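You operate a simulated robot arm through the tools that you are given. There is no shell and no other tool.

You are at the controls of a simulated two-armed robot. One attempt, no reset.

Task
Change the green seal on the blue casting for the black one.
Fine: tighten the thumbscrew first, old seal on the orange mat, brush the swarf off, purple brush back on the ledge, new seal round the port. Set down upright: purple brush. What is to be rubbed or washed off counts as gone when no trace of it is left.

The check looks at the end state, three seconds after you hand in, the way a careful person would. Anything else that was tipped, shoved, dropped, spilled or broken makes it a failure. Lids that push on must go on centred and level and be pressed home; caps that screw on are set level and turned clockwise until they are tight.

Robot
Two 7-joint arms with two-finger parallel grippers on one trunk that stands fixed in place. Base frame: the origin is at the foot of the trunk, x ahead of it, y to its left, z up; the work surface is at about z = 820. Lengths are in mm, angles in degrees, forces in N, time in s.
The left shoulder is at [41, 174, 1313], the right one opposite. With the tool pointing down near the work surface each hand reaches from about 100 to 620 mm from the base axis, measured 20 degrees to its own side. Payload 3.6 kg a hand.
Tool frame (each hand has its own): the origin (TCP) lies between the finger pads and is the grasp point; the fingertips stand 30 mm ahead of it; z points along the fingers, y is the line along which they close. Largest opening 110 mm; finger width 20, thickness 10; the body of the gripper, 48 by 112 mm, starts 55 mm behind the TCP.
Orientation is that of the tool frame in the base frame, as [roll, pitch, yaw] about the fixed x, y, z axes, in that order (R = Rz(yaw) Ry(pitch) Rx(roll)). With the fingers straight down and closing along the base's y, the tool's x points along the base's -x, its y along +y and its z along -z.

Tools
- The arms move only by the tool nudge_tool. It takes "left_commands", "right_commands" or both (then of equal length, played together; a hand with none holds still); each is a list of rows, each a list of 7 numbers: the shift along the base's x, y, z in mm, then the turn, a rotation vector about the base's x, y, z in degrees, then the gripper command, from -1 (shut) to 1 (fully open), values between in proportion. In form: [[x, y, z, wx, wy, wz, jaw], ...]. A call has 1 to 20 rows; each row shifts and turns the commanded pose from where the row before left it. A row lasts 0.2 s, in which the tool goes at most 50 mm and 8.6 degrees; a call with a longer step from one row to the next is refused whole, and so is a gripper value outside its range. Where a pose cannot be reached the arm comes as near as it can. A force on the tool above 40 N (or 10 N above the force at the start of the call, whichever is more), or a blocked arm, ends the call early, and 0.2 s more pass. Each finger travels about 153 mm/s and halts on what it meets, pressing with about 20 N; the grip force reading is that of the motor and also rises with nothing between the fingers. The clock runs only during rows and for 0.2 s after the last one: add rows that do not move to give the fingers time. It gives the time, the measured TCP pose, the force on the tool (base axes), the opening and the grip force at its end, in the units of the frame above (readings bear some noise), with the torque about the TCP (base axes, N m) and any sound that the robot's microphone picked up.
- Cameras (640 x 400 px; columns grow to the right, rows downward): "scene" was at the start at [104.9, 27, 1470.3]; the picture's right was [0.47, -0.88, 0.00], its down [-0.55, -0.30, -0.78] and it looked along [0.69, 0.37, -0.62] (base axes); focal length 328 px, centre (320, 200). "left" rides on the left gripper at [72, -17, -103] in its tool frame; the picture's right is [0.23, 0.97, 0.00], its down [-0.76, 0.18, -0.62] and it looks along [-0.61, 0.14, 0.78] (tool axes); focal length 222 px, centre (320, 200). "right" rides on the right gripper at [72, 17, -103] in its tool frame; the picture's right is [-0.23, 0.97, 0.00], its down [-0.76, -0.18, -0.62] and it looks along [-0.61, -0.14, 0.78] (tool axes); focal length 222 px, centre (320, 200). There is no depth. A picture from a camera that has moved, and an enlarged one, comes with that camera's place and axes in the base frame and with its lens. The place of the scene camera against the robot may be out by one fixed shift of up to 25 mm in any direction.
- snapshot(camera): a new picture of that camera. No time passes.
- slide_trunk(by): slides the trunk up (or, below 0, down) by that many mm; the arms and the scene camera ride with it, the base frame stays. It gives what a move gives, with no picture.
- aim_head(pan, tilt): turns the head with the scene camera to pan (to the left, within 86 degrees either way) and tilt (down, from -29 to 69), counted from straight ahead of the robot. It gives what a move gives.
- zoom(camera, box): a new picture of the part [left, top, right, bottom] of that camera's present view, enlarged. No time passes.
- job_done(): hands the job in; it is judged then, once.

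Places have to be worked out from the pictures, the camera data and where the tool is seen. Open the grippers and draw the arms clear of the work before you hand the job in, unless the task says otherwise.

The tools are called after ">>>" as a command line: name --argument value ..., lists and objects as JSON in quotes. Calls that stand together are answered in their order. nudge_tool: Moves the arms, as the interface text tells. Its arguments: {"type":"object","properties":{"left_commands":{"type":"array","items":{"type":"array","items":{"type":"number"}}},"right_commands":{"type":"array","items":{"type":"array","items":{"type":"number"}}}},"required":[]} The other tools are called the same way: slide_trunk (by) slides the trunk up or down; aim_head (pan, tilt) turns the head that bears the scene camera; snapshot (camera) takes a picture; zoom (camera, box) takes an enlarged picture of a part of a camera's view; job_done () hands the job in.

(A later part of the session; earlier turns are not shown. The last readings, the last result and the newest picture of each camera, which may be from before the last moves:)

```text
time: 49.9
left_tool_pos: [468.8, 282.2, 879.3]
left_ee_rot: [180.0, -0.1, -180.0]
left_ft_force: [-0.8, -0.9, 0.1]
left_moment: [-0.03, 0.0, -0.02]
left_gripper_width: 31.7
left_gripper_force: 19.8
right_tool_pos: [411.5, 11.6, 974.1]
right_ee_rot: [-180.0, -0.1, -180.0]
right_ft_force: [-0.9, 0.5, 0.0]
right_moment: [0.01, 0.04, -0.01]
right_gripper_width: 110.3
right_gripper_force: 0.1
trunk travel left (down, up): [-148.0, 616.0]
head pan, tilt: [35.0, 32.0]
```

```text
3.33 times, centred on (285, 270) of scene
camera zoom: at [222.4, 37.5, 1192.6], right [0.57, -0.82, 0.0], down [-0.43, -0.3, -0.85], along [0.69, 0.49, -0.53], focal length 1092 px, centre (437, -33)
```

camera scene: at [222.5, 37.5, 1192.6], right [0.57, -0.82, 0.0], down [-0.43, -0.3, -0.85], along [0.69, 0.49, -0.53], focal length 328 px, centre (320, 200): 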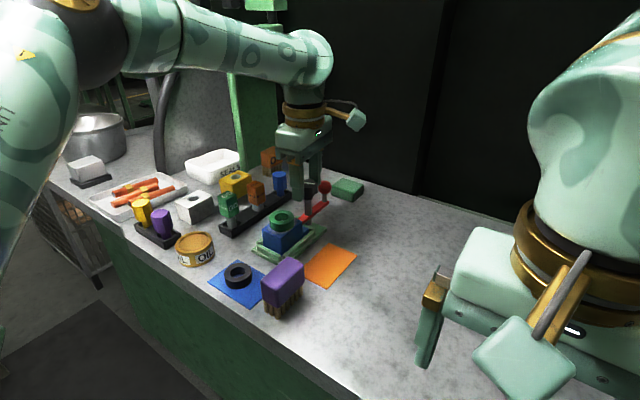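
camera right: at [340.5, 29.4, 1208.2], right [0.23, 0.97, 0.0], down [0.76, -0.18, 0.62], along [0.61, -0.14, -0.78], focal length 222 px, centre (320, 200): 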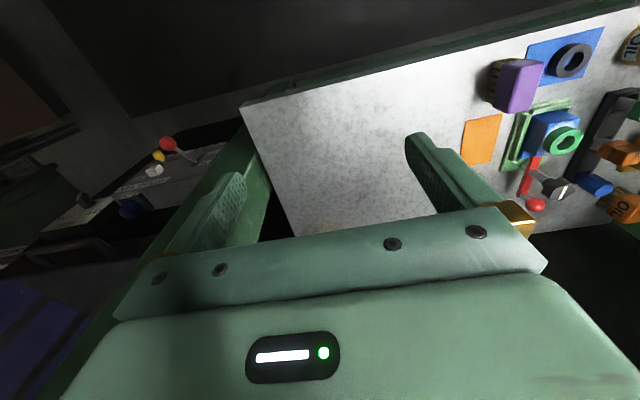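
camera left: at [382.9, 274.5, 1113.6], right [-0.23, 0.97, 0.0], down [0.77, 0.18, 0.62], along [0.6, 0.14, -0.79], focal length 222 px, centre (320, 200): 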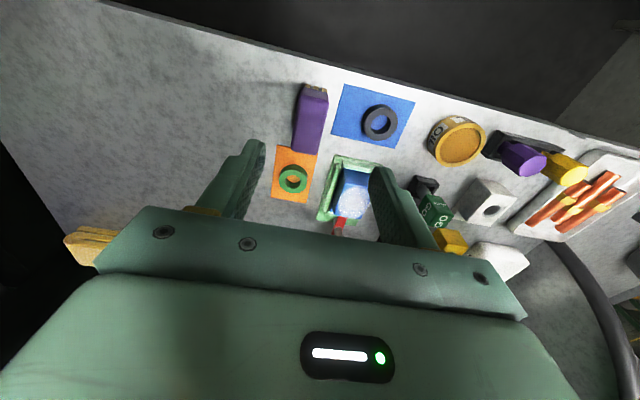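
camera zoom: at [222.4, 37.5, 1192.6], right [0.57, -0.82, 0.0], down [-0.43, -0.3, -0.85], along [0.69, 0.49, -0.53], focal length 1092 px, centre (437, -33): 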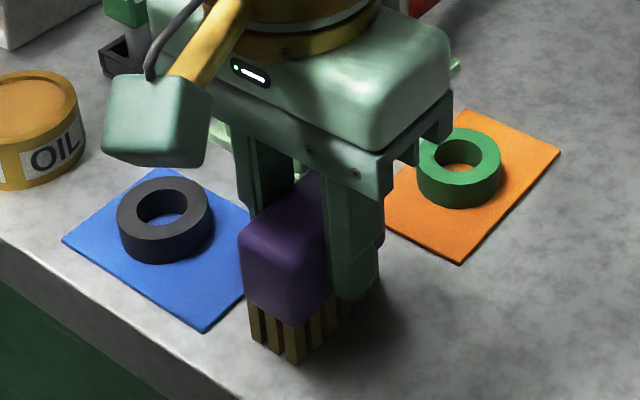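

Brush gripped (31.7 mm) at TCP z≈879 with its bristles on the surface. I lift it and carry it over the casting.

>>> nudge_tool --left_commands '[[0, 0, 10, 0, 0, 0, -0.7], [0, 0, 30, 0, 0, 0, -0.7], [0, 0, 40, 0, 0, 0, -0.7], [0, 0, 20, 0, 0, 0, -0.7], [32, 28, 0, 0, 0, 0, -0.7], [32, 28, 0, 0, 0, 0, -0.7], [32, 27, 0, 0, 0, 0, -0.7], [0, 0, 0, 0, 0, 0, -0.7]]'

>>> zoom --camera "left" --box '[180, 20, 460, 195]'

>>> zoom --camera "scene" --box '[230, 130, 370, 270]'

```text
time: 51.7
left_tool_pos: [563.3, 364.5, 977.1]
left_ee_rot: [-179.9, -0.2, 180.0]
left_ft_force: [-0.9, -0.2, -1.0]
left_moment: [-0.03, -0.01, -0.02]
left_gripper_width: 31.7
left_gripper_force: 19.7
right_tool_pos: [412.0, 12.1, 975.2]
right_ee_rot: [-180.0, -0.1, -180.0]
right_ft_force: [-0.5, 0.4, -0.5]
right_moment: [0.01, 0.02, -0.01]
right_gripper_width: 110.4
right_gripper_force: 0.0
trunk travel left (down, up): [-148.0, 616.0]
head pan, tilt: [35.0, 32.0]
```

```text
2.29 times, centred on (320, 108) of left
camera zoom: at [490.4, 348.5, 1081.0], right [-0.23, 0.97, 0.0], down [0.76, 0.18, 0.62], along [0.6, 0.14, -0.78], focal length 508 px, centre (320, 411)
```

zoom: 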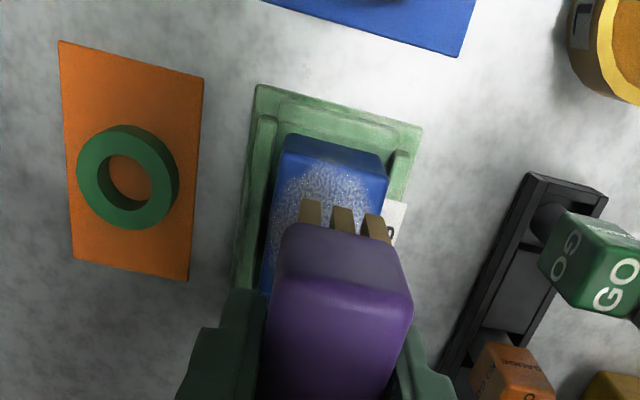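

```text
2.86 times, centred on (300, 200) of scene
camera zoom: at [221.9, 37.3, 1192.8], right [0.57, -0.82, 0.0], down [-0.43, -0.3, -0.85], along [0.69, 0.49, -0.53], focal length 936 px, centre (377, 200)
```

zoom: 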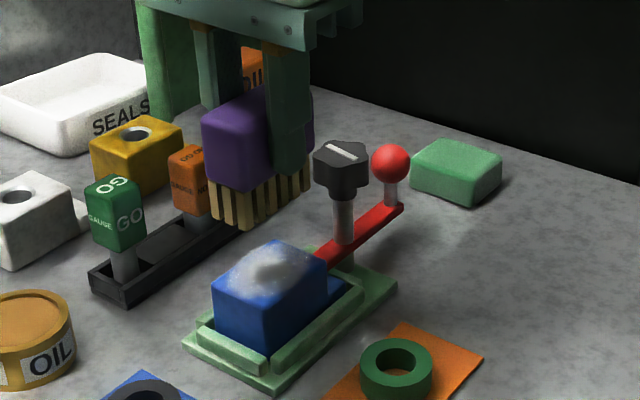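

The brush is over the casting. I lower towards the top surface, then feel for contact in small steps.

>>> nudge_tool --left_commands '[[2, 1, -15, 0, 0, 0, -0.7], [0, 0, -15, 0, 0, 0, -0.7], [0, 0, -12, 0, 0, 0, -0.7], [0, 0, 0, 0, 0, 0, -0.7]]'

>>> zoom --camera "scene" --box '[240, 160, 340, 260]'

```text
time: 52.7
left_tool_pos: [567.1, 368.8, 935.1]
left_ee_rot: [179.9, -0.2, -180.0]
left_ft_force: [0.3, -0.1, -1.1]
left_moment: [0.01, -0.03, -0.01]
left_gripper_width: 31.5
left_gripper_force: 20.1
right_tool_pos: [411.0, 12.8, 974.2]
right_ee_rot: [-180.0, -0.1, -180.0]
right_ft_force: [0.3, 0.6, 0.0]
right_moment: [0.02, 0.0, -0.04]
right_gripper_width: 109.9
right_gripper_force: 0.0
trunk travel left (down, up): [-148.0, 616.0]
head pan, tilt: [35.0, 32.0]
```

```text
4.00 times, centred on (290, 210) of scene
camera zoom: at [222.4, 37.5, 1192.6], right [0.57, -0.82, 0.0], down [-0.43, -0.3, -0.85], along [0.69, 0.49, -0.53], focal length 1310 px, centre (440, 160)
```

zoom: 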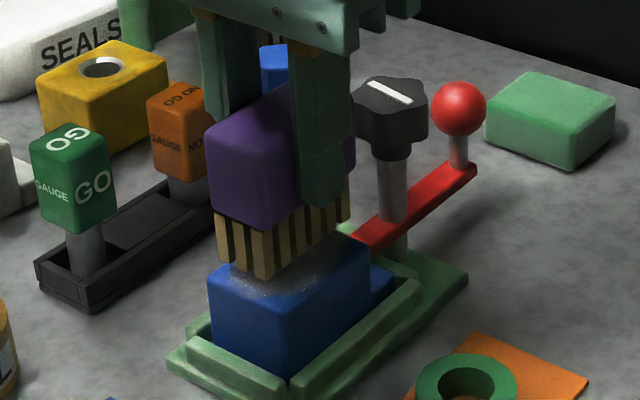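

Still some millimetres clear. I step down until the force reading shows contact.

>>> nudge_tool --left_commands '[[0, 0, -3, 0, 0, 0, -0.7], [0, 0, -2, 0, 0, 0, -0.7], [0, 0, 0, 0, 0, 0, -0.7]]'

>>> nudge_tool --left_commands '[[0, 0, -1.5, 0, 0, 0, -0.7], [0, 0, 0, 0, 0, 0, -0.7]]'

>>> nudge_tool --left_commands '[[0, 0, -1, 0, 0, 0, -0.7], [0, 0, 0, 0, 0, 0, -0.7]]'

>>> zoom --camera "scene" --box '[240, 160, 340, 260]'

```text
time: 53.5
left_tool_pos: [568.3, 369.0, 931.4]
left_ee_rot: [-179.9, -0.2, -180.0]
left_ft_force: [-0.8, 0.3, -1.0]
left_moment: [0.01, 0.0, -0.01]
left_gripper_width: 31.9
left_gripper_force: 19.7
right_tool_pos: [410.8, 12.2, 973.1]
right_ee_rot: [179.9, -0.1, -180.0]
right_ft_force: [0.1, 0.1, 0.2]
right_moment: [0.01, -0.01, -0.02]
right_gripper_width: 109.7
right_gripper_force: 0.0
trunk travel left (down, up): [-148.0, 616.0]
head pan, tilt: [35.0, 32.0]
```

```text
time: 54.1
left_tool_pos: [568.2, 367.0, 929.7]
left_ee_rot: [180.0, -0.3, -179.9]
left_ft_force: [-0.1, -0.9, -0.7]
left_moment: [0.0, -0.01, 0.01]
left_gripper_width: 31.5
left_gripper_force: 20.3
right_tool_pos: [411.6, 12.8, 973.4]
right_ee_rot: [-179.9, -0.1, 180.0]
right_ft_force: [-0.1, -0.2, 0.7]
right_moment: [0.0, -0.03, 0.02]
right_gripper_width: 109.9
right_gripper_force: 0.1
trunk travel left (down, up): [-148.0, 616.0]
head pan, tilt: [35.0, 32.0]
```

```text
time: 54.7
left_tool_pos: [568.7, 367.9, 929.5]
left_ee_rot: [-179.9, -0.2, 180.0]
left_ft_force: [0.5, 0.8, -1.2]
left_moment: [-0.02, 0.02, -0.02]
left_gripper_width: 31.8
left_gripper_force: 19.9
right_tool_pos: [411.5, 12.5, 973.7]
right_ee_rot: [-180.0, -0.1, -179.9]
right_ft_force: [-0.3, -0.3, 0.9]
right_moment: [-0.03, -0.01, -0.01]
right_gripper_width: 110.0
right_gripper_force: 0.2
trunk travel left (down, up): [-148.0, 616.0]
head pan, tilt: [35.0, 32.0]
```

```text
4.00 times, centred on (290, 210) of scene
camera zoom: at [222.5, 37.5, 1192.6], right [0.57, -0.82, 0.0], down [-0.43, -0.3, -0.85], along [0.69, 0.49, -0.53], focal length 1310 px, centre (440, 160)
```

zoom: 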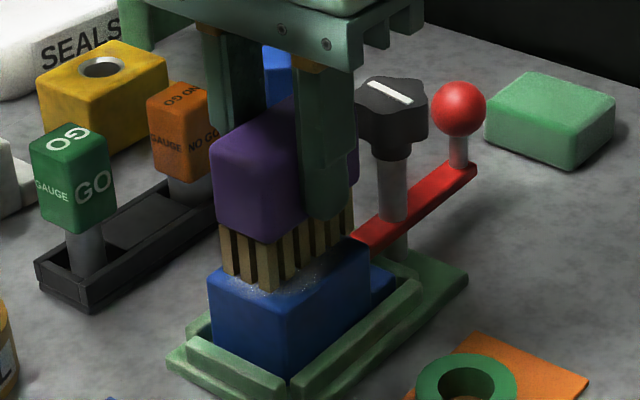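

Bristles look almost on the surface. Continue stepping down.

>>> nudge_tool --left_commands '[[0, 0, -1, 0, 0, 0, -0.7], [0, 0, 0, 0, 0, 0, -0.7]]'

>>> nudge_tool --left_commands '[[0, 0, -1, 0, 0, 0, -0.7], [0, 0, 0, 0, 0, 0, -0.7]]'

>>> nudge_tool --left_commands '[[0, 0, -1, 0, 0, 0, -0.7], [0, 0, 0, 0, 0, 0, -0.7]]'

```text
time: 55.3
left_tool_pos: [568.4, 366.9, 928.7]
left_ee_rot: [-179.8, -0.1, 180.0]
left_ft_force: [0.8, 0.1, 3.6]
left_moment: [0.07, 0.02, 0.01]
left_gripper_width: 31.7
left_gripper_force: 20.2
right_tool_pos: [410.9, 12.1, 973.7]
right_ee_rot: [-180.0, -0.1, -180.0]
right_ft_force: [-0.5, 0.0, -0.2]
right_moment: [-0.01, 0.01, -0.01]
right_gripper_width: 110.1
right_gripper_force: 0.0
trunk travel left (down, up): [-148.0, 616.0]
head pan, tilt: [35.0, 32.0]
```

```text
time: 55.9
left_tool_pos: [568.0, 365.3, 927.7]
left_ee_rot: [179.9, 0.0, -180.0]
left_ft_force: [4.0, 3.0, 14.7]
left_moment: [0.19, 0.02, -0.11]
left_gripper_width: 31.9
left_gripper_force: 20.2
right_tool_pos: [411.3, 12.2, 975.4]
right_ee_rot: [-180.0, -0.1, 180.0]
right_ft_force: [0.1, 0.9, -0.9]
right_moment: [-0.01, -0.01, 0.02]
right_gripper_width: 109.8
right_gripper_force: 0.0
trunk travel left (down, up): [-148.0, 616.0]
head pan, tilt: [35.0, 32.0]
```

```text
time: 56.5
left_tool_pos: [566.4, 365.3, 926.6]
left_ee_rot: [-179.9, -0.1, 180.0]
left_ft_force: [5.3, 4.3, 19.1]
left_moment: [0.23, -0.12, -0.04]
left_gripper_width: 31.7
left_gripper_force: 19.5
right_tool_pos: [410.0, 12.2, 974.5]
right_ee_rot: [180.0, 0.0, -180.0]
right_ft_force: [0.1, 0.7, 0.2]
right_moment: [-0.01, -0.03, -0.04]
right_gripper_width: 109.9
right_gripper_force: 0.1
trunk travel left (down, up): [-148.0, 616.0]
head pan, tilt: [35.0, 32.0]
```

Contact is at about z 928.5. I ease back to a light pressure and start sweeping side to side.

>>> nudge_tool --left_commands '[[0, 0, 1.5, 0, 0, 0, -0.7], [0, -7, 0, 0, 0, 0, -0.7], [0, -7, 0, 0, 0, 0, -0.7], [0, -7, 0, 0, 0, 0, -0.7], [0, 0, 0, 0, 0, 0, -0.7]]'

>>> zoom --camera "scene" --box '[240, 160, 340, 260]'

>>> zoom --camera "left" --box '[180, 20, 460, 195]'

```text
time: 57.7
left_tool_pos: [565.3, 347.4, 927.5]
left_ee_rot: [180.0, -0.2, -180.0]
left_ft_force: [-2.1, 1.7, 7.1]
left_moment: [0.16, 0.04, 0.03]
left_gripper_width: 31.7
left_gripper_force: 20.7
right_tool_pos: [410.0, 11.2, 974.4]
right_ee_rot: [180.0, 0.0, 180.0]
right_ft_force: [0.8, -0.4, 0.8]
right_moment: [-0.02, -0.04, 0.0]
right_gripper_width: 110.1
right_gripper_force: 0.1
trunk travel left (down, up): [-148.0, 616.0]
head pan, tilt: [35.0, 32.0]
```

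```text
4.00 times, centred on (290, 210) of scene
camera zoom: at [221.5, 37.3, 1192.8], right [0.57, -0.82, 0.0], down [-0.43, -0.3, -0.85], along [0.69, 0.49, -0.53], focal length 1310 px, centre (440, 160)
```

zoom: 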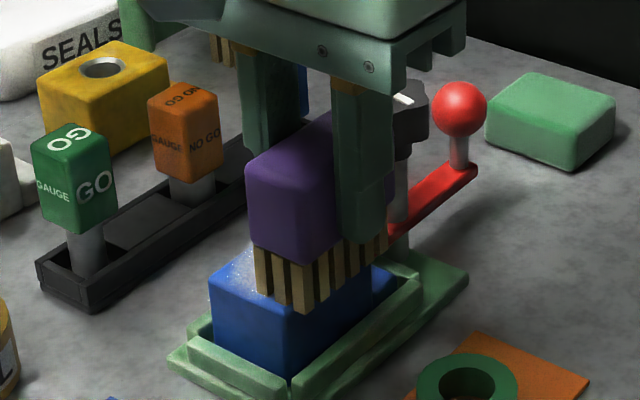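

```text
2.29 times, centred on (320, 108) of left
camera zoom: at [493.2, 330.4, 1031.4], right [-0.23, 0.97, 0.0], down [0.76, 0.18, 0.62], along [0.6, 0.14, -0.79], focal length 508 px, centre (320, 411)
```

zoom: 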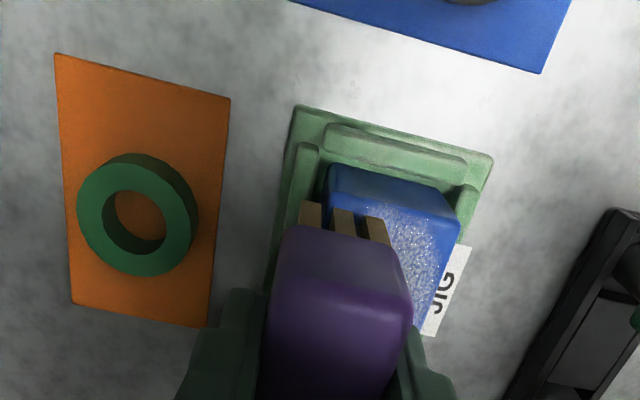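

Sweeping works at about 7 N. I sweep fully across in both directions.

>>> nudge_tool --left_commands '[[0, 7, 0, 0, 0, 0, -0.7], [0, 7, 0, 0, 0, 0, -0.7], [0, 7, 0, 0, 0, 0, -0.7], [0, 7, 0, 0, 0, 0, -0.7], [0, 7, 0, 0, 0, 0, -0.7], [0, 7, 0, 0, 0, 0, -0.7], [0, 0, 0, 0, 0, 0, -0.7]]'

>>> zoom --camera "left" --box '[180, 20, 460, 195]'

>>> zoom --camera "scene" --box '[240, 160, 340, 260]'

```text
time: 59.3
left_tool_pos: [569.8, 389.2, 928.8]
left_ee_rot: [-179.8, -0.4, 180.0]
left_ft_force: [-0.6, -0.5, -1.5]
left_moment: [-0.01, -0.02, 0.03]
left_gripper_width: 31.6
left_gripper_force: 19.7
right_tool_pos: [411.5, 13.2, 974.2]
right_ee_rot: [179.9, 0.0, 179.9]
right_ft_force: [0.7, -0.3, -0.5]
right_moment: [0.03, -0.01, -0.02]
right_gripper_width: 109.9
right_gripper_force: 0.1
trunk travel left (down, up): [-148.0, 616.0]
head pan, tilt: [35.0, 32.0]
```

```text
2.29 times, centred on (320, 108) of left
camera zoom: at [497.2, 372.6, 1031.9], right [-0.23, 0.97, 0.0], down [0.76, 0.18, 0.62], along [0.6, 0.14, -0.78], focal length 508 px, centre (320, 411)
```

zoom: 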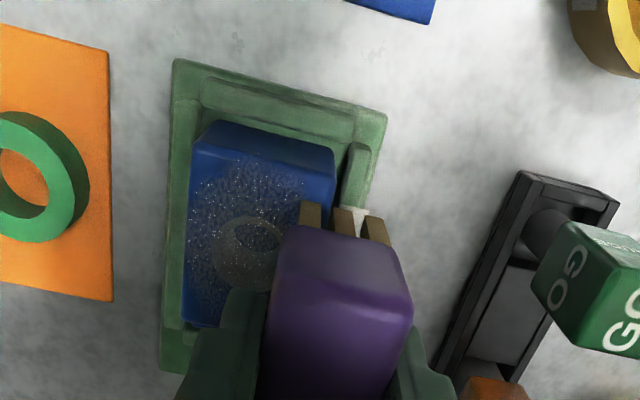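

```text
4.00 times, centred on (290, 210) of scene
camera zoom: at [222.5, 37.5, 1192.6], right [0.57, -0.82, 0.0], down [-0.43, -0.3, -0.85], along [0.69, 0.49, -0.53], focal length 1310 px, centre (440, 160)
```

zoom: 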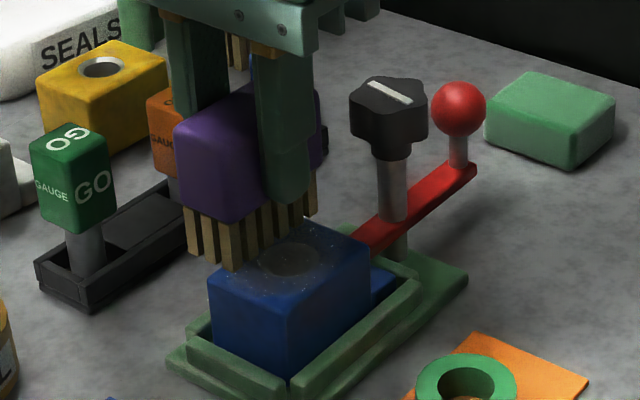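

The swarf thins out and the port shows. Contact was lost at this end, so I press 1.2 mm lower and sweep back and forth.

>>> nudge_tool --left_commands '[[-2, 0, -1.2, 0, 0, 0, -0.7], [0, -7, 0, 0, 0, 0, -0.7], [0, -7, 0, 0, 0, 0, -0.7], [0, -7, 0, 0, 0, 0, -0.7], [0, -7, 0, 0, 0, 0, -0.7], [0, -7, 0, 0, 0, 0, -0.7], [0, -7, 0, 0, 0, 0, -0.7], [0, 0, 0, 0, 0, 0, -0.7]]'

>>> nudge_tool --left_commands '[[0, 7, 0, 0, 0, 0, -0.7], [0, 7, 0, 0, 0, 0, -0.7], [0, 7, 0, 0, 0, 0, -0.7], [0, 7, 0, 0, 0, 0, -0.7], [0, 7, 0, 0, 0, 0, -0.7], [0, 7, 0, 0, 0, 0, -0.7], [0, 0, 0, 0, 0, 0, -0.7]]'

>>> zoom --camera "left" --box '[180, 20, 460, 195]'

>>> zoom --camera "scene" --box '[240, 160, 340, 260]'

```text
time: 61.1
left_tool_pos: [566.3, 345.2, 927.2]
left_ee_rot: [-179.9, -0.1, 180.0]
left_ft_force: [-0.1, 2.8, 8.3]
left_moment: [0.18, 0.08, 0.01]
left_gripper_width: 31.7
left_gripper_force: 19.9
right_tool_pos: [411.3, 12.4, 974.2]
right_ee_rot: [-179.9, 0.0, 180.0]
right_ft_force: [0.4, -0.3, 0.3]
right_moment: [0.04, -0.01, -0.02]
right_gripper_width: 110.0
right_gripper_force: 0.1
trunk travel left (down, up): [-148.0, 616.0]
head pan, tilt: [35.0, 32.0]
```

```text
time: 62.7
left_tool_pos: [565.8, 388.4, 926.5]
left_ee_rot: [-180.0, -0.1, -179.9]
left_ft_force: [0.3, -3.9, 12.2]
left_moment: [-0.22, 0.09, -0.01]
left_gripper_width: 32.1
left_gripper_force: 20.0
right_tool_pos: [409.6, 12.0, 974.5]
right_ee_rot: [179.9, 0.0, 180.0]
right_ft_force: [-0.3, 0.4, -0.7]
right_moment: [-0.01, 0.01, 0.0]
right_gripper_width: 110.0
right_gripper_force: 0.0
trunk travel left (down, up): [-148.0, 616.0]
head pan, tilt: [35.0, 32.0]
```

```text
2.29 times, centred on (320, 108) of left
camera zoom: at [492.8, 371.6, 1031.1], right [-0.23, 0.97, 0.0], down [0.76, 0.18, 0.62], along [0.6, 0.14, -0.78], focal length 508 px, centre (320, 411)
```

zoom: 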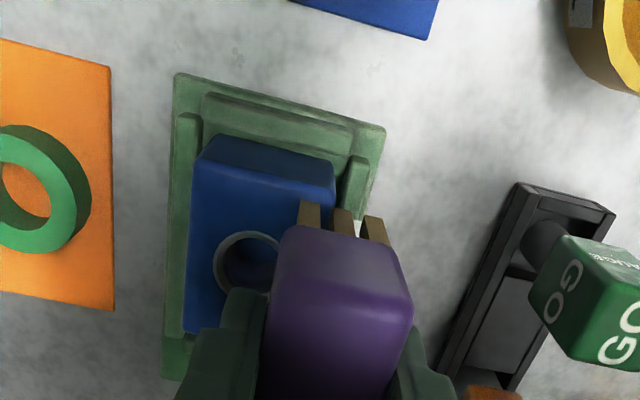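

```text
4.00 times, centred on (290, 210) of scene
camera zoom: at [221.5, 36.5, 1192.9], right [0.57, -0.82, 0.0], down [-0.43, -0.3, -0.85], along [0.69, 0.49, -0.53], focal length 1310 px, centre (440, 160)
```

zoom: 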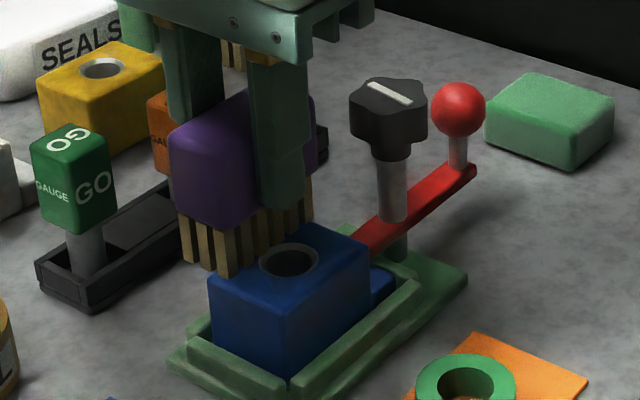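

The exposed top is now clean blue. I make two more passes with small x offsets to cover the edges, then lift to inspect.

>>> nudge_tool --left_commands '[[4, 0, 0, 0, 0, 0, -0.7], [0, -7, 0, 0, 0, 0, -0.7], [0, -7, 0, 0, 0, 0, -0.7], [0, -7, 0, 0, 0, 0, -0.7], [0, -7, 0, 0, 0, 0, -0.7], [0, -7, 0, 0, 0, 0, -0.7], [0, -7, 0, 0, 0, 0, -0.7], [0, 0, 0, 0, 0, 0, -0.7]]'

>>> nudge_tool --left_commands '[[-8, 0, 0, 0, 0, 0, -0.7], [0, 7, 0, 0, 0, 0, -0.7], [0, 7, 0, 0, 0, 0, -0.7], [0, 7, 0, 0, 0, 0, -0.7], [0, 7, 0, 0, 0, 0, -0.7], [0, 7, 0, 0, 0, 0, -0.7], [0, 7, 0, 0, 0, 0, -0.7], [0, 0, 0, 0, 0, 0, -0.7]]'

>>> nudge_tool --left_commands '[[0, 0, 10, 0, 0, 0, -0.7], [0, 0, 25, 0, 0, 0, -0.7], [0, 0, 30, 0, 0, 0, -0.7], [-40, -20, 0, 0, 0, 0, -0.7], [-40, -10, 0, 0, 0, 0, -0.7], [0, 0, 0, 0, 0, 0, -0.7]]'

>>> snapshot --camera "left"

>>> zoom --camera "scene" --box '[240, 180, 340, 280]'

```text
time: 64.5
left_tool_pos: [569.1, 346.2, 927.3]
left_ee_rot: [179.9, -0.1, 180.0]
left_ft_force: [0.8, 7.2, 19.1]
left_moment: [0.47, 0.05, -0.01]
left_gripper_width: 31.8
left_gripper_force: 20.4
right_tool_pos: [409.6, 11.7, 975.3]
right_ee_rot: [180.0, 0.0, -180.0]
right_ft_force: [-0.6, -0.5, -0.4]
right_moment: [-0.02, 0.0, 0.0]
right_gripper_width: 110.1
right_gripper_force: 0.1
trunk travel left (down, up): [-148.0, 616.0]
head pan, tilt: [35.0, 32.0]
```

```text
time: 66.3
left_tool_pos: [562.0, 387.0, 925.4]
left_ee_rot: [179.9, -0.2, 179.9]
left_ft_force: [-0.1, -1.3, 4.1]
left_moment: [-0.08, -0.05, -0.04]
left_gripper_width: 31.8
left_gripper_force: 20.1
right_tool_pos: [410.7, 12.3, 973.7]
right_ee_rot: [-180.0, -0.1, -179.9]
right_ft_force: [0.5, 0.2, 0.5]
right_moment: [-0.03, 0.01, -0.04]
right_gripper_width: 109.9
right_gripper_force: 0.0
trunk travel left (down, up): [-148.0, 616.0]
head pan, tilt: [35.0, 32.0]
```

```text
time: 67.7
left_tool_pos: [484.4, 358.3, 991.6]
left_ee_rot: [-179.9, -0.4, -180.0]
left_ft_force: [-0.1, -0.7, -0.6]
left_moment: [0.0, 0.02, 0.04]
left_gripper_width: 31.8
left_gripper_force: 19.5
right_tool_pos: [411.8, 11.6, 974.7]
right_ee_rot: [179.9, -0.1, 179.9]
right_ft_force: [0.2, 0.7, 0.2]
right_moment: [-0.01, -0.03, -0.04]
right_gripper_width: 110.1
right_gripper_force: 0.0
trunk travel left (down, up): [-148.0, 616.0]
head pan, tilt: [35.0, 32.0]
```

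```text
taken
camera left: at [411.1, 341.7, 1095.3], right [-0.23, 0.97, 0.0], down [0.76, 0.18, 0.62], along [0.6, 0.14, -0.79], focal length 222 px, centre (320, 200)
```

left: 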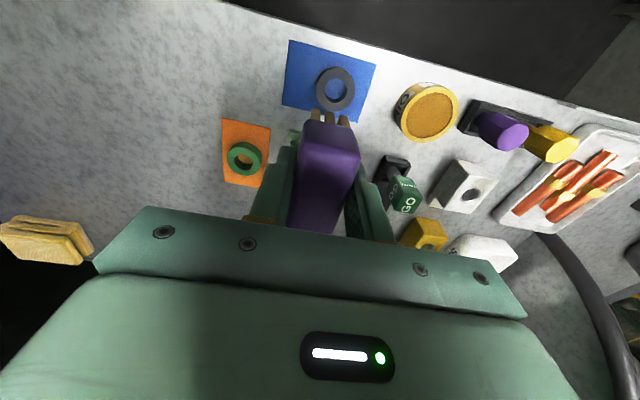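

```text
4.00 times, centred on (290, 230) of scene
camera zoom: at [222.9, 37.5, 1192.4], right [0.57, -0.82, 0.0], down [-0.44, -0.3, -0.85], along [0.69, 0.49, -0.53], focal length 1310 px, centre (440, 80)
```

zoom: 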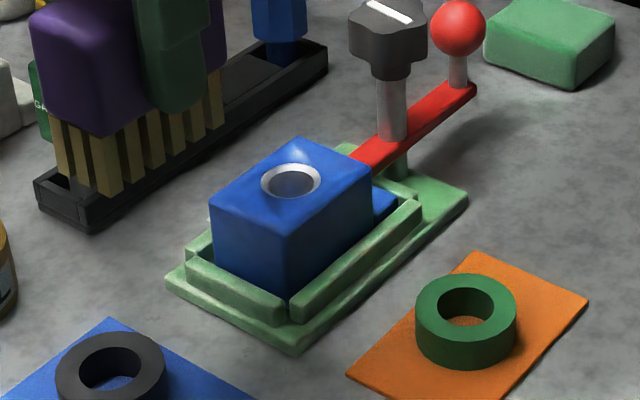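

The top looks clean with a silver-rimmed port. I zoom in to check for any remaining trace.

>>> zoom --camera "scene" --box '[288, 208, 338, 258]'

>>> zoom --camera "scene" --box '[270, 205, 370, 285]'

```text
8.00 times, centred on (313, 233) of scene
camera zoom: at [222.9, 37.5, 1192.4], right [0.57, -0.82, 0.0], down [-0.44, -0.3, -0.85], along [0.69, 0.49, -0.53], focal length 2620 px, centre (376, -64)
```

zoom: 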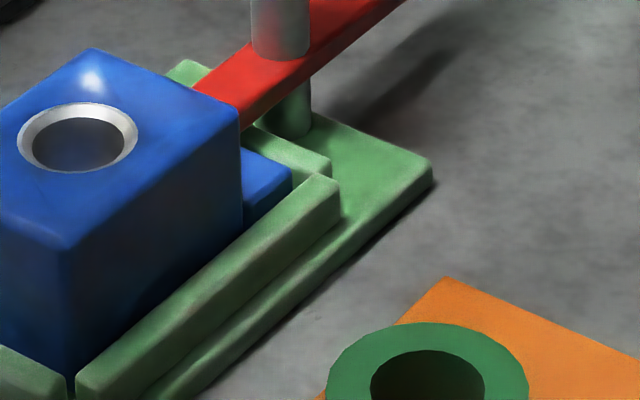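

```text
5.00 times, centred on (320, 245) of scene
camera zoom: at [222.9, 37.5, 1192.4], right [0.57, -0.82, 0.0], down [-0.44, -0.3, -0.85], along [0.69, 0.49, -0.53], focal length 1638 px, centre (320, -25)
```

zoom: 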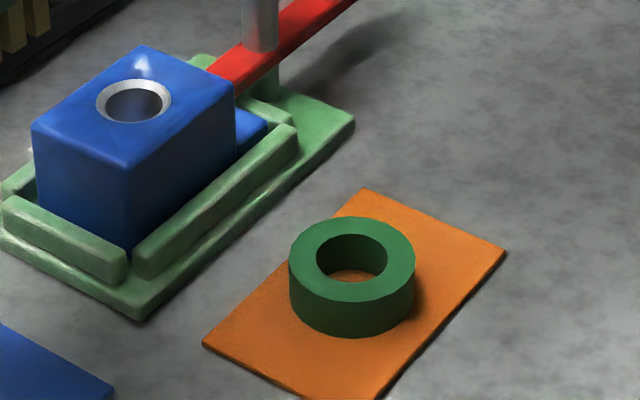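

The bright spot looks like a highlight; to be sure I view it from another direction with the hand camera by moving aside.

>>> nudge_tool --left_commands '[[0, -40, 10, 0, 0, 0, -0.7], [-7, -45, 0, 0, 0, 0, -0.7], [-7, -45, 0, 0, 0, 0, -0.7], [0, 0, 0, 0, 0, 0, -0.7]]'

>>> snapshot --camera "left"

>>> zoom --camera "left" --box '[370, 140, 470, 220]'

```text
time: 68.7
left_tool_pos: [471.4, 229.5, 1002.3]
left_ee_rot: [-180.0, -0.2, -180.0]
left_ft_force: [-0.6, 0.0, -0.4]
left_moment: [-0.03, -0.02, -0.02]
left_gripper_width: 31.8
left_gripper_force: 19.5
right_tool_pos: [411.1, 12.7, 975.3]
right_ee_rot: [179.9, -0.1, 179.9]
right_ft_force: [-0.1, -0.1, 0.0]
right_moment: [0.01, 0.02, 0.04]
right_gripper_width: 110.1
right_gripper_force: 0.0
trunk travel left (down, up): [-148.0, 616.0]
head pan, tilt: [35.0, 32.0]
```

```text
taken
camera left: at [398.4, 213.2, 1106.9], right [-0.23, 0.97, 0.0], down [0.76, 0.18, 0.62], along [0.6, 0.14, -0.78], focal length 222 px, centre (320, 200)
```

left: 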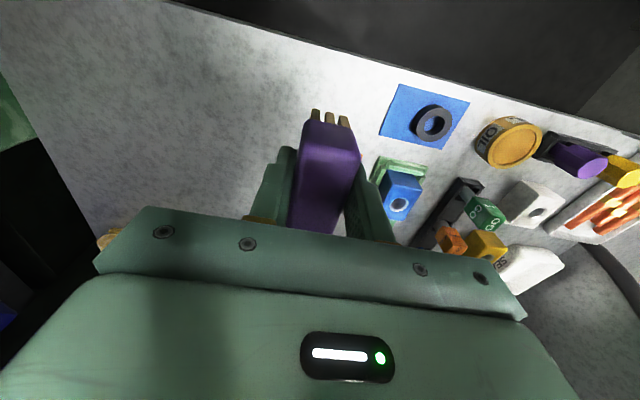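

```text
5.00 times, centred on (420, 180) of left
camera zoom: at [398.4, 213.2, 1106.9], right [-0.23, 0.97, 0.0], down [0.76, 0.18, 0.62], along [0.6, 0.14, -0.78], focal length 1111 px, centre (-180, 300)
```

zoom: 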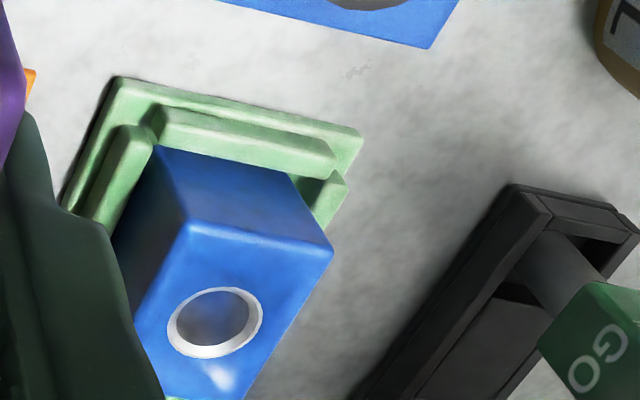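

Viewed from here the bright spot has shifted, so it is just a reflection; the top is clean. I carry the brush back to its original place at about (470, 282) and lower it.

>>> nudge_tool --left_commands '[[-1, 26, 0, 0, 0, 0, -0.7], [0, 26.5, 0, 0, 0, 0, -0.7], [0, 0, -40, 0, 0, 0, -0.7], [0, 0, -40, 0, 0, 0, -0.7], [0, 0, -30, 0, 0, 0, -0.7], [0, 0, 0, 0, 0, 0, -0.7]]'

>>> zoom --camera "scene" --box '[220, 210, 350, 330]'

>>> zoom --camera "left" --box '[200, 60, 440, 210]'

```text
time: 70.1
left_tool_pos: [469.5, 282.3, 891.8]
left_ee_rot: [-179.9, -0.3, 180.0]
left_ft_force: [-0.2, 0.3, -0.3]
left_moment: [-0.02, 0.0, -0.02]
left_gripper_width: 31.8
left_gripper_force: 19.8
right_tool_pos: [410.6, 13.6, 974.0]
right_ee_rot: [180.0, 0.0, 180.0]
right_ft_force: [-0.6, -0.6, 0.0]
right_moment: [-0.01, -0.01, 0.01]
right_gripper_width: 110.0
right_gripper_force: 0.0
trunk travel left (down, up): [-148.0, 616.0]
head pan, tilt: [35.0, 32.0]
```

```text
3.33 times, centred on (285, 270) of scene
camera zoom: at [222.2, 37.5, 1192.7], right [0.57, -0.82, 0.0], down [-0.43, -0.3, -0.85], along [0.69, 0.49, -0.53], focal length 1092 px, centre (437, -33)
```

zoom: 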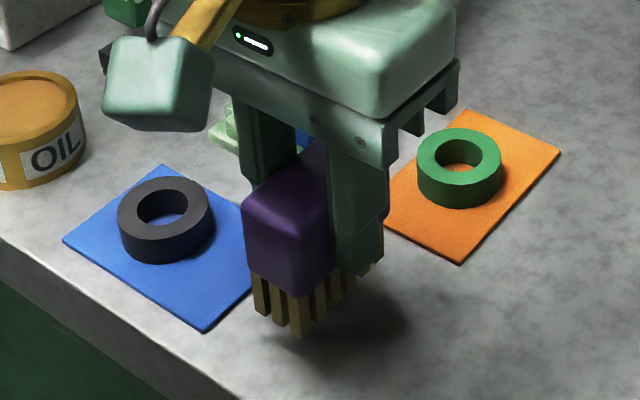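

```text
2.67 times, centred on (320, 135) of left
camera zoom: at [397.4, 264.9, 995.6], right [-0.23, 0.97, 0.0], down [0.76, 0.18, 0.62], along [0.6, 0.14, -0.78], focal length 592 px, centre (320, 373)
```

zoom: 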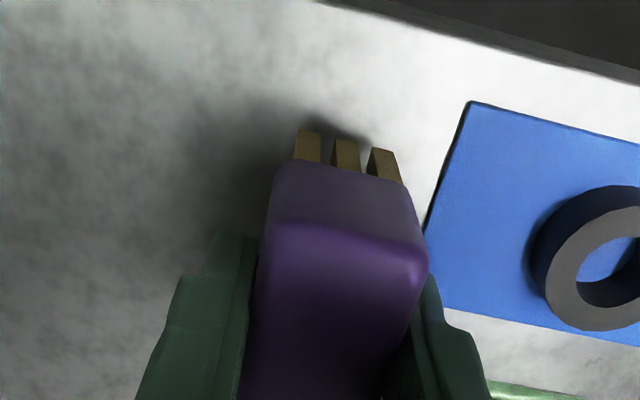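

Over its home spot. I lower in small steps until the bristles touch.

>>> nudge_tool --left_commands '[[0, 0, -5, 0, 0, 0, -0.7], [0, 0, -4, 0, 0, 0, -0.7], [0, 0, 0, 0, 0, 0, -0.7]]'

>>> nudge_tool --left_commands '[[0, 0, -1, 0, 0, 0, -0.7], [0, 0, -1, 0, 0, 0, -0.7], [0, 0, 0, 0, 0, 0, -0.7]]'

>>> nudge_tool --left_commands '[[0, 0, -1, 0, 0, 0, -0.7], [0, 0, 0, 0, 0, 0, -0.7]]'

>>> zoom --camera "scene" --box '[240, 240, 340, 330]'

```text
time: 70.9
left_tool_pos: [470.4, 281.4, 882.6]
left_ee_rot: [-180.0, -0.2, 180.0]
left_ft_force: [0.2, 0.2, -0.6]
left_moment: [-0.01, 0.02, 0.04]
left_gripper_width: 31.9
left_gripper_force: 20.2
right_tool_pos: [411.2, 13.7, 973.3]
right_ee_rot: [-180.0, -0.1, -179.9]
right_ft_force: [-0.2, -0.4, 0.0]
right_moment: [0.0, -0.02, 0.02]
right_gripper_width: 109.9
right_gripper_force: 0.1
trunk travel left (down, up): [-148.0, 616.0]
head pan, tilt: [35.0, 32.0]
```

```text
time: 71.7
left_tool_pos: [469.8, 278.7, 880.2]
left_ee_rot: [180.0, -0.3, -180.0]
left_ft_force: [-0.7, 0.5, -1.4]
left_moment: [0.01, 0.01, 0.02]
left_gripper_width: 31.8
left_gripper_force: 20.0
right_tool_pos: [411.4, 13.6, 974.1]
right_ee_rot: [-179.9, -0.2, -180.0]
right_ft_force: [0.7, 0.2, -1.7]
right_moment: [-0.03, 0.0, 0.0]
right_gripper_width: 110.2
right_gripper_force: 0.1
trunk travel left (down, up): [-148.0, 616.0]
head pan, tilt: [35.0, 32.0]
```

```text
time: 72.3
left_tool_pos: [468.1, 279.9, 879.2]
left_ee_rot: [-180.0, -0.4, 180.0]
left_ft_force: [0.5, 0.2, -1.1]
left_moment: [0.0, 0.0, 0.0]
left_gripper_width: 31.9
left_gripper_force: 19.8
right_tool_pos: [411.1, 12.6, 975.0]
right_ee_rot: [-180.0, -0.1, 180.0]
right_ft_force: [-0.7, -0.9, 0.0]
right_moment: [0.0, 0.01, 0.03]
right_gripper_width: 109.9
right_gripper_force: 0.1
trunk travel left (down, up): [-148.0, 616.0]
head pan, tilt: [35.0, 32.0]
```

```text
4.44 times, centred on (290, 285) of scene
camera zoom: at [222.4, 37.5, 1192.6], right [0.57, -0.82, 0.0], down [-0.43, -0.3, -0.85], along [0.69, 0.49, -0.53], focal length 1456 px, centre (453, -178)
```

zoom: 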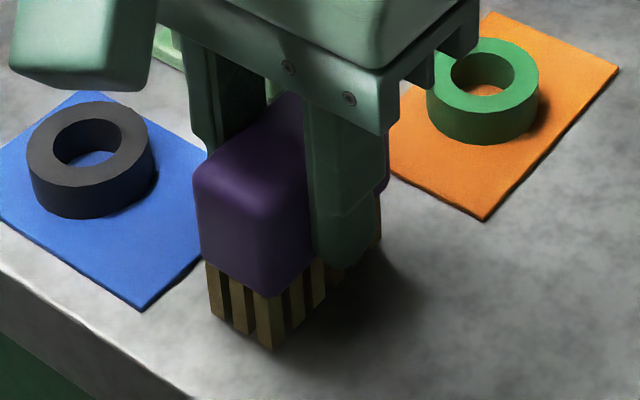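

No contact yet (force still ~0). Continue down.

>>> nudge_tool --left_commands '[[0, 0, -1, 0, 0, 0, -0.7], [0, 0, 0, 0, 0, 0, -0.7]]'

>>> nudge_tool --left_commands '[[0, 0, -1, 0, 0, 0, -0.7], [0, 0, 0, 0, 0, 0, -0.7]]'

>>> zoom --camera "scene" --box '[240, 240, 340, 330]'

```text
time: 72.9
left_tool_pos: [469.1, 281.2, 878.1]
left_ee_rot: [-179.9, -0.2, 180.0]
left_ft_force: [-0.1, -0.5, -1.1]
left_moment: [0.02, 0.0, 0.01]
left_gripper_width: 31.9
left_gripper_force: 20.1
right_tool_pos: [411.3, 12.7, 974.0]
right_ee_rot: [180.0, -0.1, 179.9]
right_ft_force: [0.2, -0.8, 0.1]
right_moment: [0.03, 0.0, -0.01]
right_gripper_width: 109.9
right_gripper_force: 0.2
trunk travel left (down, up): [-148.0, 616.0]
head pan, tilt: [35.0, 32.0]
```

```text
time: 73.5
left_tool_pos: [468.4, 280.3, 876.9]
left_ee_rot: [-179.8, -0.2, 180.0]
left_ft_force: [-0.1, 0.2, -0.5]
left_moment: [0.02, -0.02, 0.01]
left_gripper_width: 31.7
left_gripper_force: 19.7
right_tool_pos: [412.3, 11.2, 973.8]
right_ee_rot: [180.0, -0.1, -180.0]
right_ft_force: [-0.2, 0.0, 0.5]
right_moment: [-0.01, 0.0, 0.03]
right_gripper_width: 110.0
right_gripper_force: 0.0
trunk travel left (down, up): [-148.0, 616.0]
head pan, tilt: [35.0, 32.0]
```

```text
4.44 times, centred on (290, 285) of scene
camera zoom: at [222.4, 37.5, 1192.6], right [0.57, -0.82, 0.0], down [-0.43, -0.3, -0.85], along [0.69, 0.49, -0.53], focal length 1456 px, centre (453, -178)
```

zoom: 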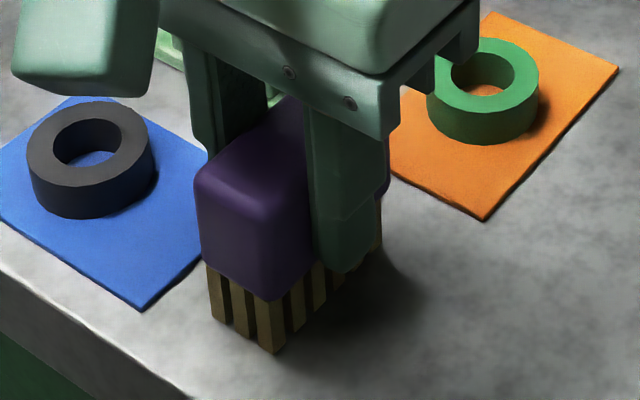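

Still no contact; the brush slid slightly up in the grip during brushing. Two more small steps.

>>> nudge_tool --left_commands '[[0, 0, -1, 0, 0, 0, -0.7], [0, 0, 0, 0, 0, 0, -0.7]]'

>>> nudge_tool --left_commands '[[0, 0, -1, 0, 0, 0, -0.7], [0, 0, 0, 0, 0, 0, -0.7]]'

>>> zoom --camera "scene" --box '[240, 240, 340, 330]'

```text
time: 74.1
left_tool_pos: [467.1, 280.8, 875.6]
left_ee_rot: [-179.9, -0.2, 180.0]
left_ft_force: [0.5, 0.3, 4.0]
left_moment: [0.0, 0.04, 0.0]
left_gripper_width: 31.8
left_gripper_force: 20.1
right_tool_pos: [411.8, 11.5, 972.9]
right_ee_rot: [-180.0, -0.1, -180.0]
right_ft_force: [-0.2, -0.4, -0.5]
right_moment: [0.01, 0.0, 0.02]
right_gripper_width: 110.0
right_gripper_force: 0.2
trunk travel left (down, up): [-148.0, 616.0]
head pan, tilt: [35.0, 32.0]
```

```text
time: 74.7
left_tool_pos: [467.7, 281.0, 876.4]
left_ee_rot: [-179.9, -0.2, 180.0]
left_ft_force: [3.2, 4.1, 16.0]
left_moment: [0.11, 0.26, -0.07]
left_gripper_width: 31.6
left_gripper_force: 19.3
right_tool_pos: [411.6, 13.1, 974.7]
right_ee_rot: [179.9, 0.0, -180.0]
right_ft_force: [-0.3, 0.4, -0.9]
right_moment: [0.0, 0.02, 0.03]
right_gripper_width: 110.2
right_gripper_force: 0.0
trunk travel left (down, up): [-148.0, 616.0]
head pan, tilt: [35.0, 32.0]
```

```text
4.44 times, centred on (290, 285) of scene
camera zoom: at [221.6, 37.2, 1193.0], right [0.57, -0.82, 0.0], down [-0.43, -0.3, -0.85], along [0.69, 0.49, -0.53], focal length 1456 px, centre (453, -178)
```

zoom: 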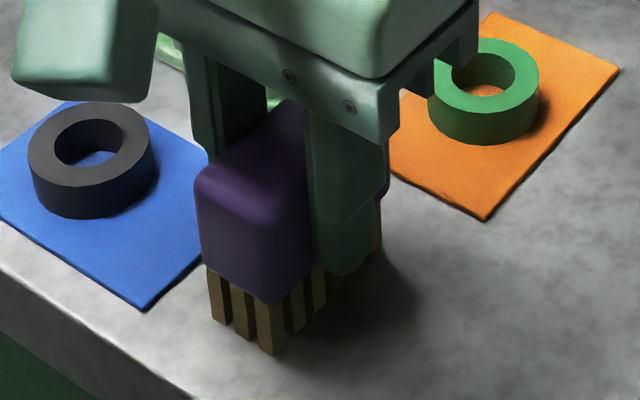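

Contact made. I ease off 1 mm, open slowly, and rise straight up.

>>> nudge_tool --left_commands '[[0, 0, 1, 0, 0, 0, -0.7], [0, 0, 0, 0, 0, 0, -0.4], [0, 0, 0, 0, 0, 0, -0.3], [0, 0, 0, 0, 0, 0, -0.1], [0, 0, 0, 0, 0, 0, 0.1], [0, 0, 0, 0, 0, 0, 0.1], [0, 0, 20, 0, 0, 0, 0.1], [0, 0, 35, 0, 0, 0, 0.1], [0, 0, 40, 0, 0, 0, 0.1], [0, 0, 0, 0, 0, 0, 0.1]]'

>>> zoom --camera "scene" --box '[220, 230, 340, 330]'

>>> zoom --camera "left" --box '[200, 50, 440, 200]'

```text
time: 76.9
left_tool_pos: [466.5, 281.0, 969.9]
left_ee_rot: [-179.9, -0.3, 180.0]
left_ft_force: [0.3, -0.8, 0.6]
left_moment: [-0.01, 0.0, 0.0]
left_gripper_width: 60.7
left_gripper_force: 0.2
right_tool_pos: [411.5, 11.9, 973.8]
right_ee_rot: [-179.9, -0.1, 179.9]
right_ft_force: [-0.3, 1.5, -0.2]
right_moment: [0.02, 0.0, -0.01]
right_gripper_width: 109.7
right_gripper_force: 0.0
trunk travel left (down, up): [-148.0, 616.0]
head pan, tilt: [35.0, 32.0]
```

```text
4.00 times, centred on (280, 280) of scene
camera zoom: at [222.7, 37.5, 1192.5], right [0.57, -0.82, 0.0], down [-0.43, -0.3, -0.85], along [0.69, 0.49, -0.53], focal length 1310 px, centre (480, -120)
```

zoom: 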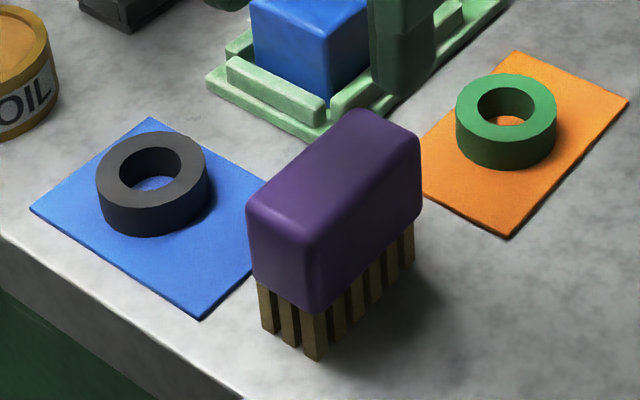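

```text
2.67 times, centred on (320, 125) of left
camera zoom: at [394.6, 264.9, 1073.5], right [-0.23, 0.97, 0.0], down [0.76, 0.18, 0.62], along [0.6, 0.14, -0.79], focal length 592 px, centre (320, 400)
```

zoom: 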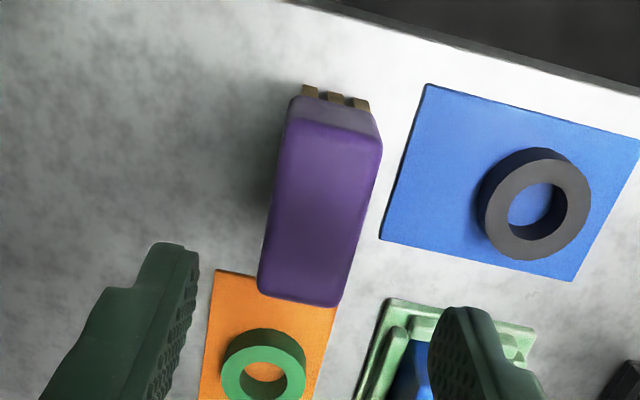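

The brush stands upright at its original spot. Next the black seal near (460, 371): I move above it and measure.

>>> nudge_tool --left_commands '[[-2, 30, 0, 0, 0, 0, 0.1], [-2, 30, 0, 0, 0, 0, 0.1], [-2, 30, 0, 0, 0, 0, 0.1], [0, 0, -20, 0, 0, 0, 0.1], [0, 0, -20, 0, 0, 0, 0.1], [0, 0, 0, 0, 0, 0, 0.1]]'

>>> zoom --camera "left" --box '[200, 50, 440, 200]'

>>> zoom --camera "scene" --box '[210, 220, 330, 320]'

```text
time: 78.3
left_tool_pos: [460.9, 371.2, 931.0]
left_ee_rot: [180.0, -0.3, 180.0]
left_ft_force: [0.7, 0.1, 0.1]
left_moment: [-0.01, 0.0, 0.04]
left_gripper_width: 60.3
left_gripper_force: 0.2
right_tool_pos: [412.2, 12.5, 974.2]
right_ee_rot: [-180.0, -0.1, -180.0]
right_ft_force: [0.4, -0.4, 1.3]
right_moment: [0.02, -0.01, 0.0]
right_gripper_width: 110.0
right_gripper_force: 0.1
trunk travel left (down, up): [-148.0, 616.0]
head pan, tilt: [35.0, 32.0]
```

```text
2.67 times, centred on (320, 125) of left
camera zoom: at [388.2, 354.8, 1035.6], right [-0.23, 0.97, 0.0], down [0.76, 0.18, 0.62], along [0.6, 0.14, -0.78], focal length 592 px, centre (320, 400)
```

zoom: 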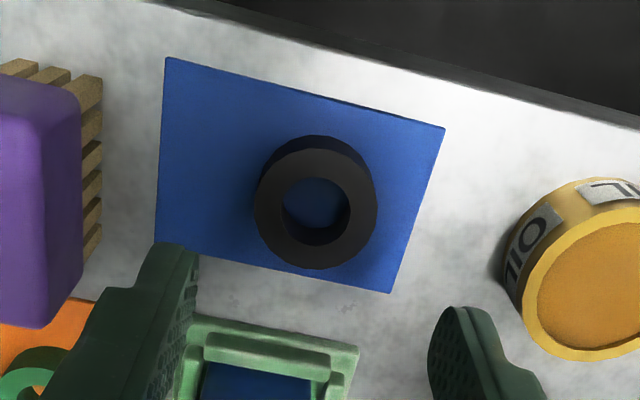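

```text
4.00 times, centred on (270, 270) of scene
camera zoom: at [222.3, 37.4, 1192.7], right [0.57, -0.82, 0.0], down [-0.43, -0.3, -0.85], along [0.69, 0.49, -0.53], focal length 1310 px, centre (520, -80)
```

zoom: 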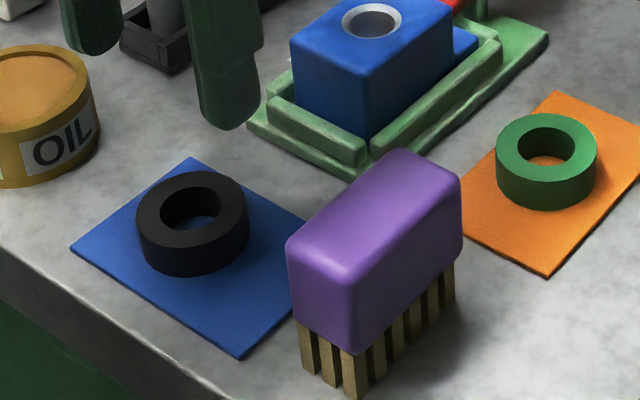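

The black seal is centred at about (461, 370), right below the tool. I descend around it and close.

>>> nudge_tool --left_commands '[[0.4, -1.2, -25, 0, 0, 0, 0.1], [0, 0, -25, 0, 0, 0, 0.1], [0, 0, -16, 0, 0, 0, 0.1], [0, 0, -7, 0, 0, 0, 0.1], [0, 0, 0, 0, 0, 0, 0.1]]'

>>> zoom --camera "left" --box '[200, 80, 440, 230]'

>>> zoom --camera "scene" --box '[210, 220, 330, 320]'

```text
time: 79.5
left_tool_pos: [460.1, 369.1, 858.7]
left_ee_rot: [-179.9, -0.3, -179.8]
left_ft_force: [0.2, 0.6, -0.3]
left_moment: [0.01, 0.01, 0.03]
left_gripper_width: 60.3
left_gripper_force: 0.0
right_tool_pos: [411.7, 12.6, 973.7]
right_ee_rot: [179.9, -0.1, 180.0]
right_ft_force: [0.8, 0.7, -1.4]
right_moment: [0.0, 0.01, -0.01]
right_gripper_width: 109.9
right_gripper_force: 0.0
trunk travel left (down, up): [-148.0, 616.0]
head pan, tilt: [35.0, 32.0]
```

```text
2.67 times, centred on (320, 155) of left
camera zoom: at [388.9, 351.6, 961.4], right [-0.23, 0.97, 0.0], down [0.76, 0.18, 0.62], along [0.6, 0.14, -0.78], focal length 592 px, centre (320, 320)
```

zoom: 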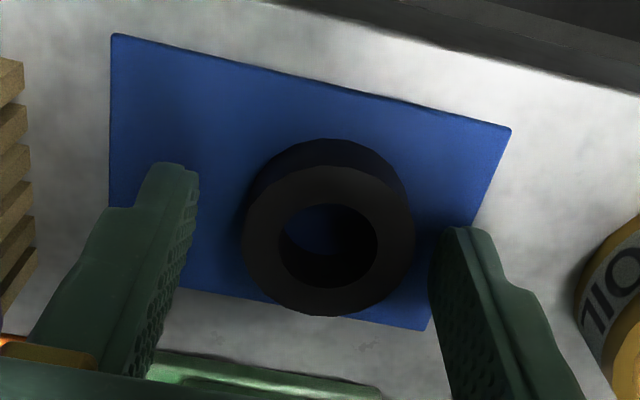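

```text
4.00 times, centred on (270, 270) of scene
camera zoom: at [222.3, 37.5, 1192.6], right [0.57, -0.82, 0.0], down [-0.43, -0.3, -0.85], along [0.69, 0.49, -0.53], focal length 1310 px, centre (520, -80)
```

zoom: 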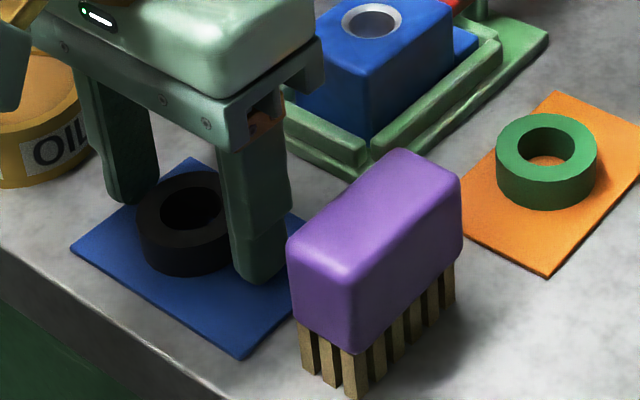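

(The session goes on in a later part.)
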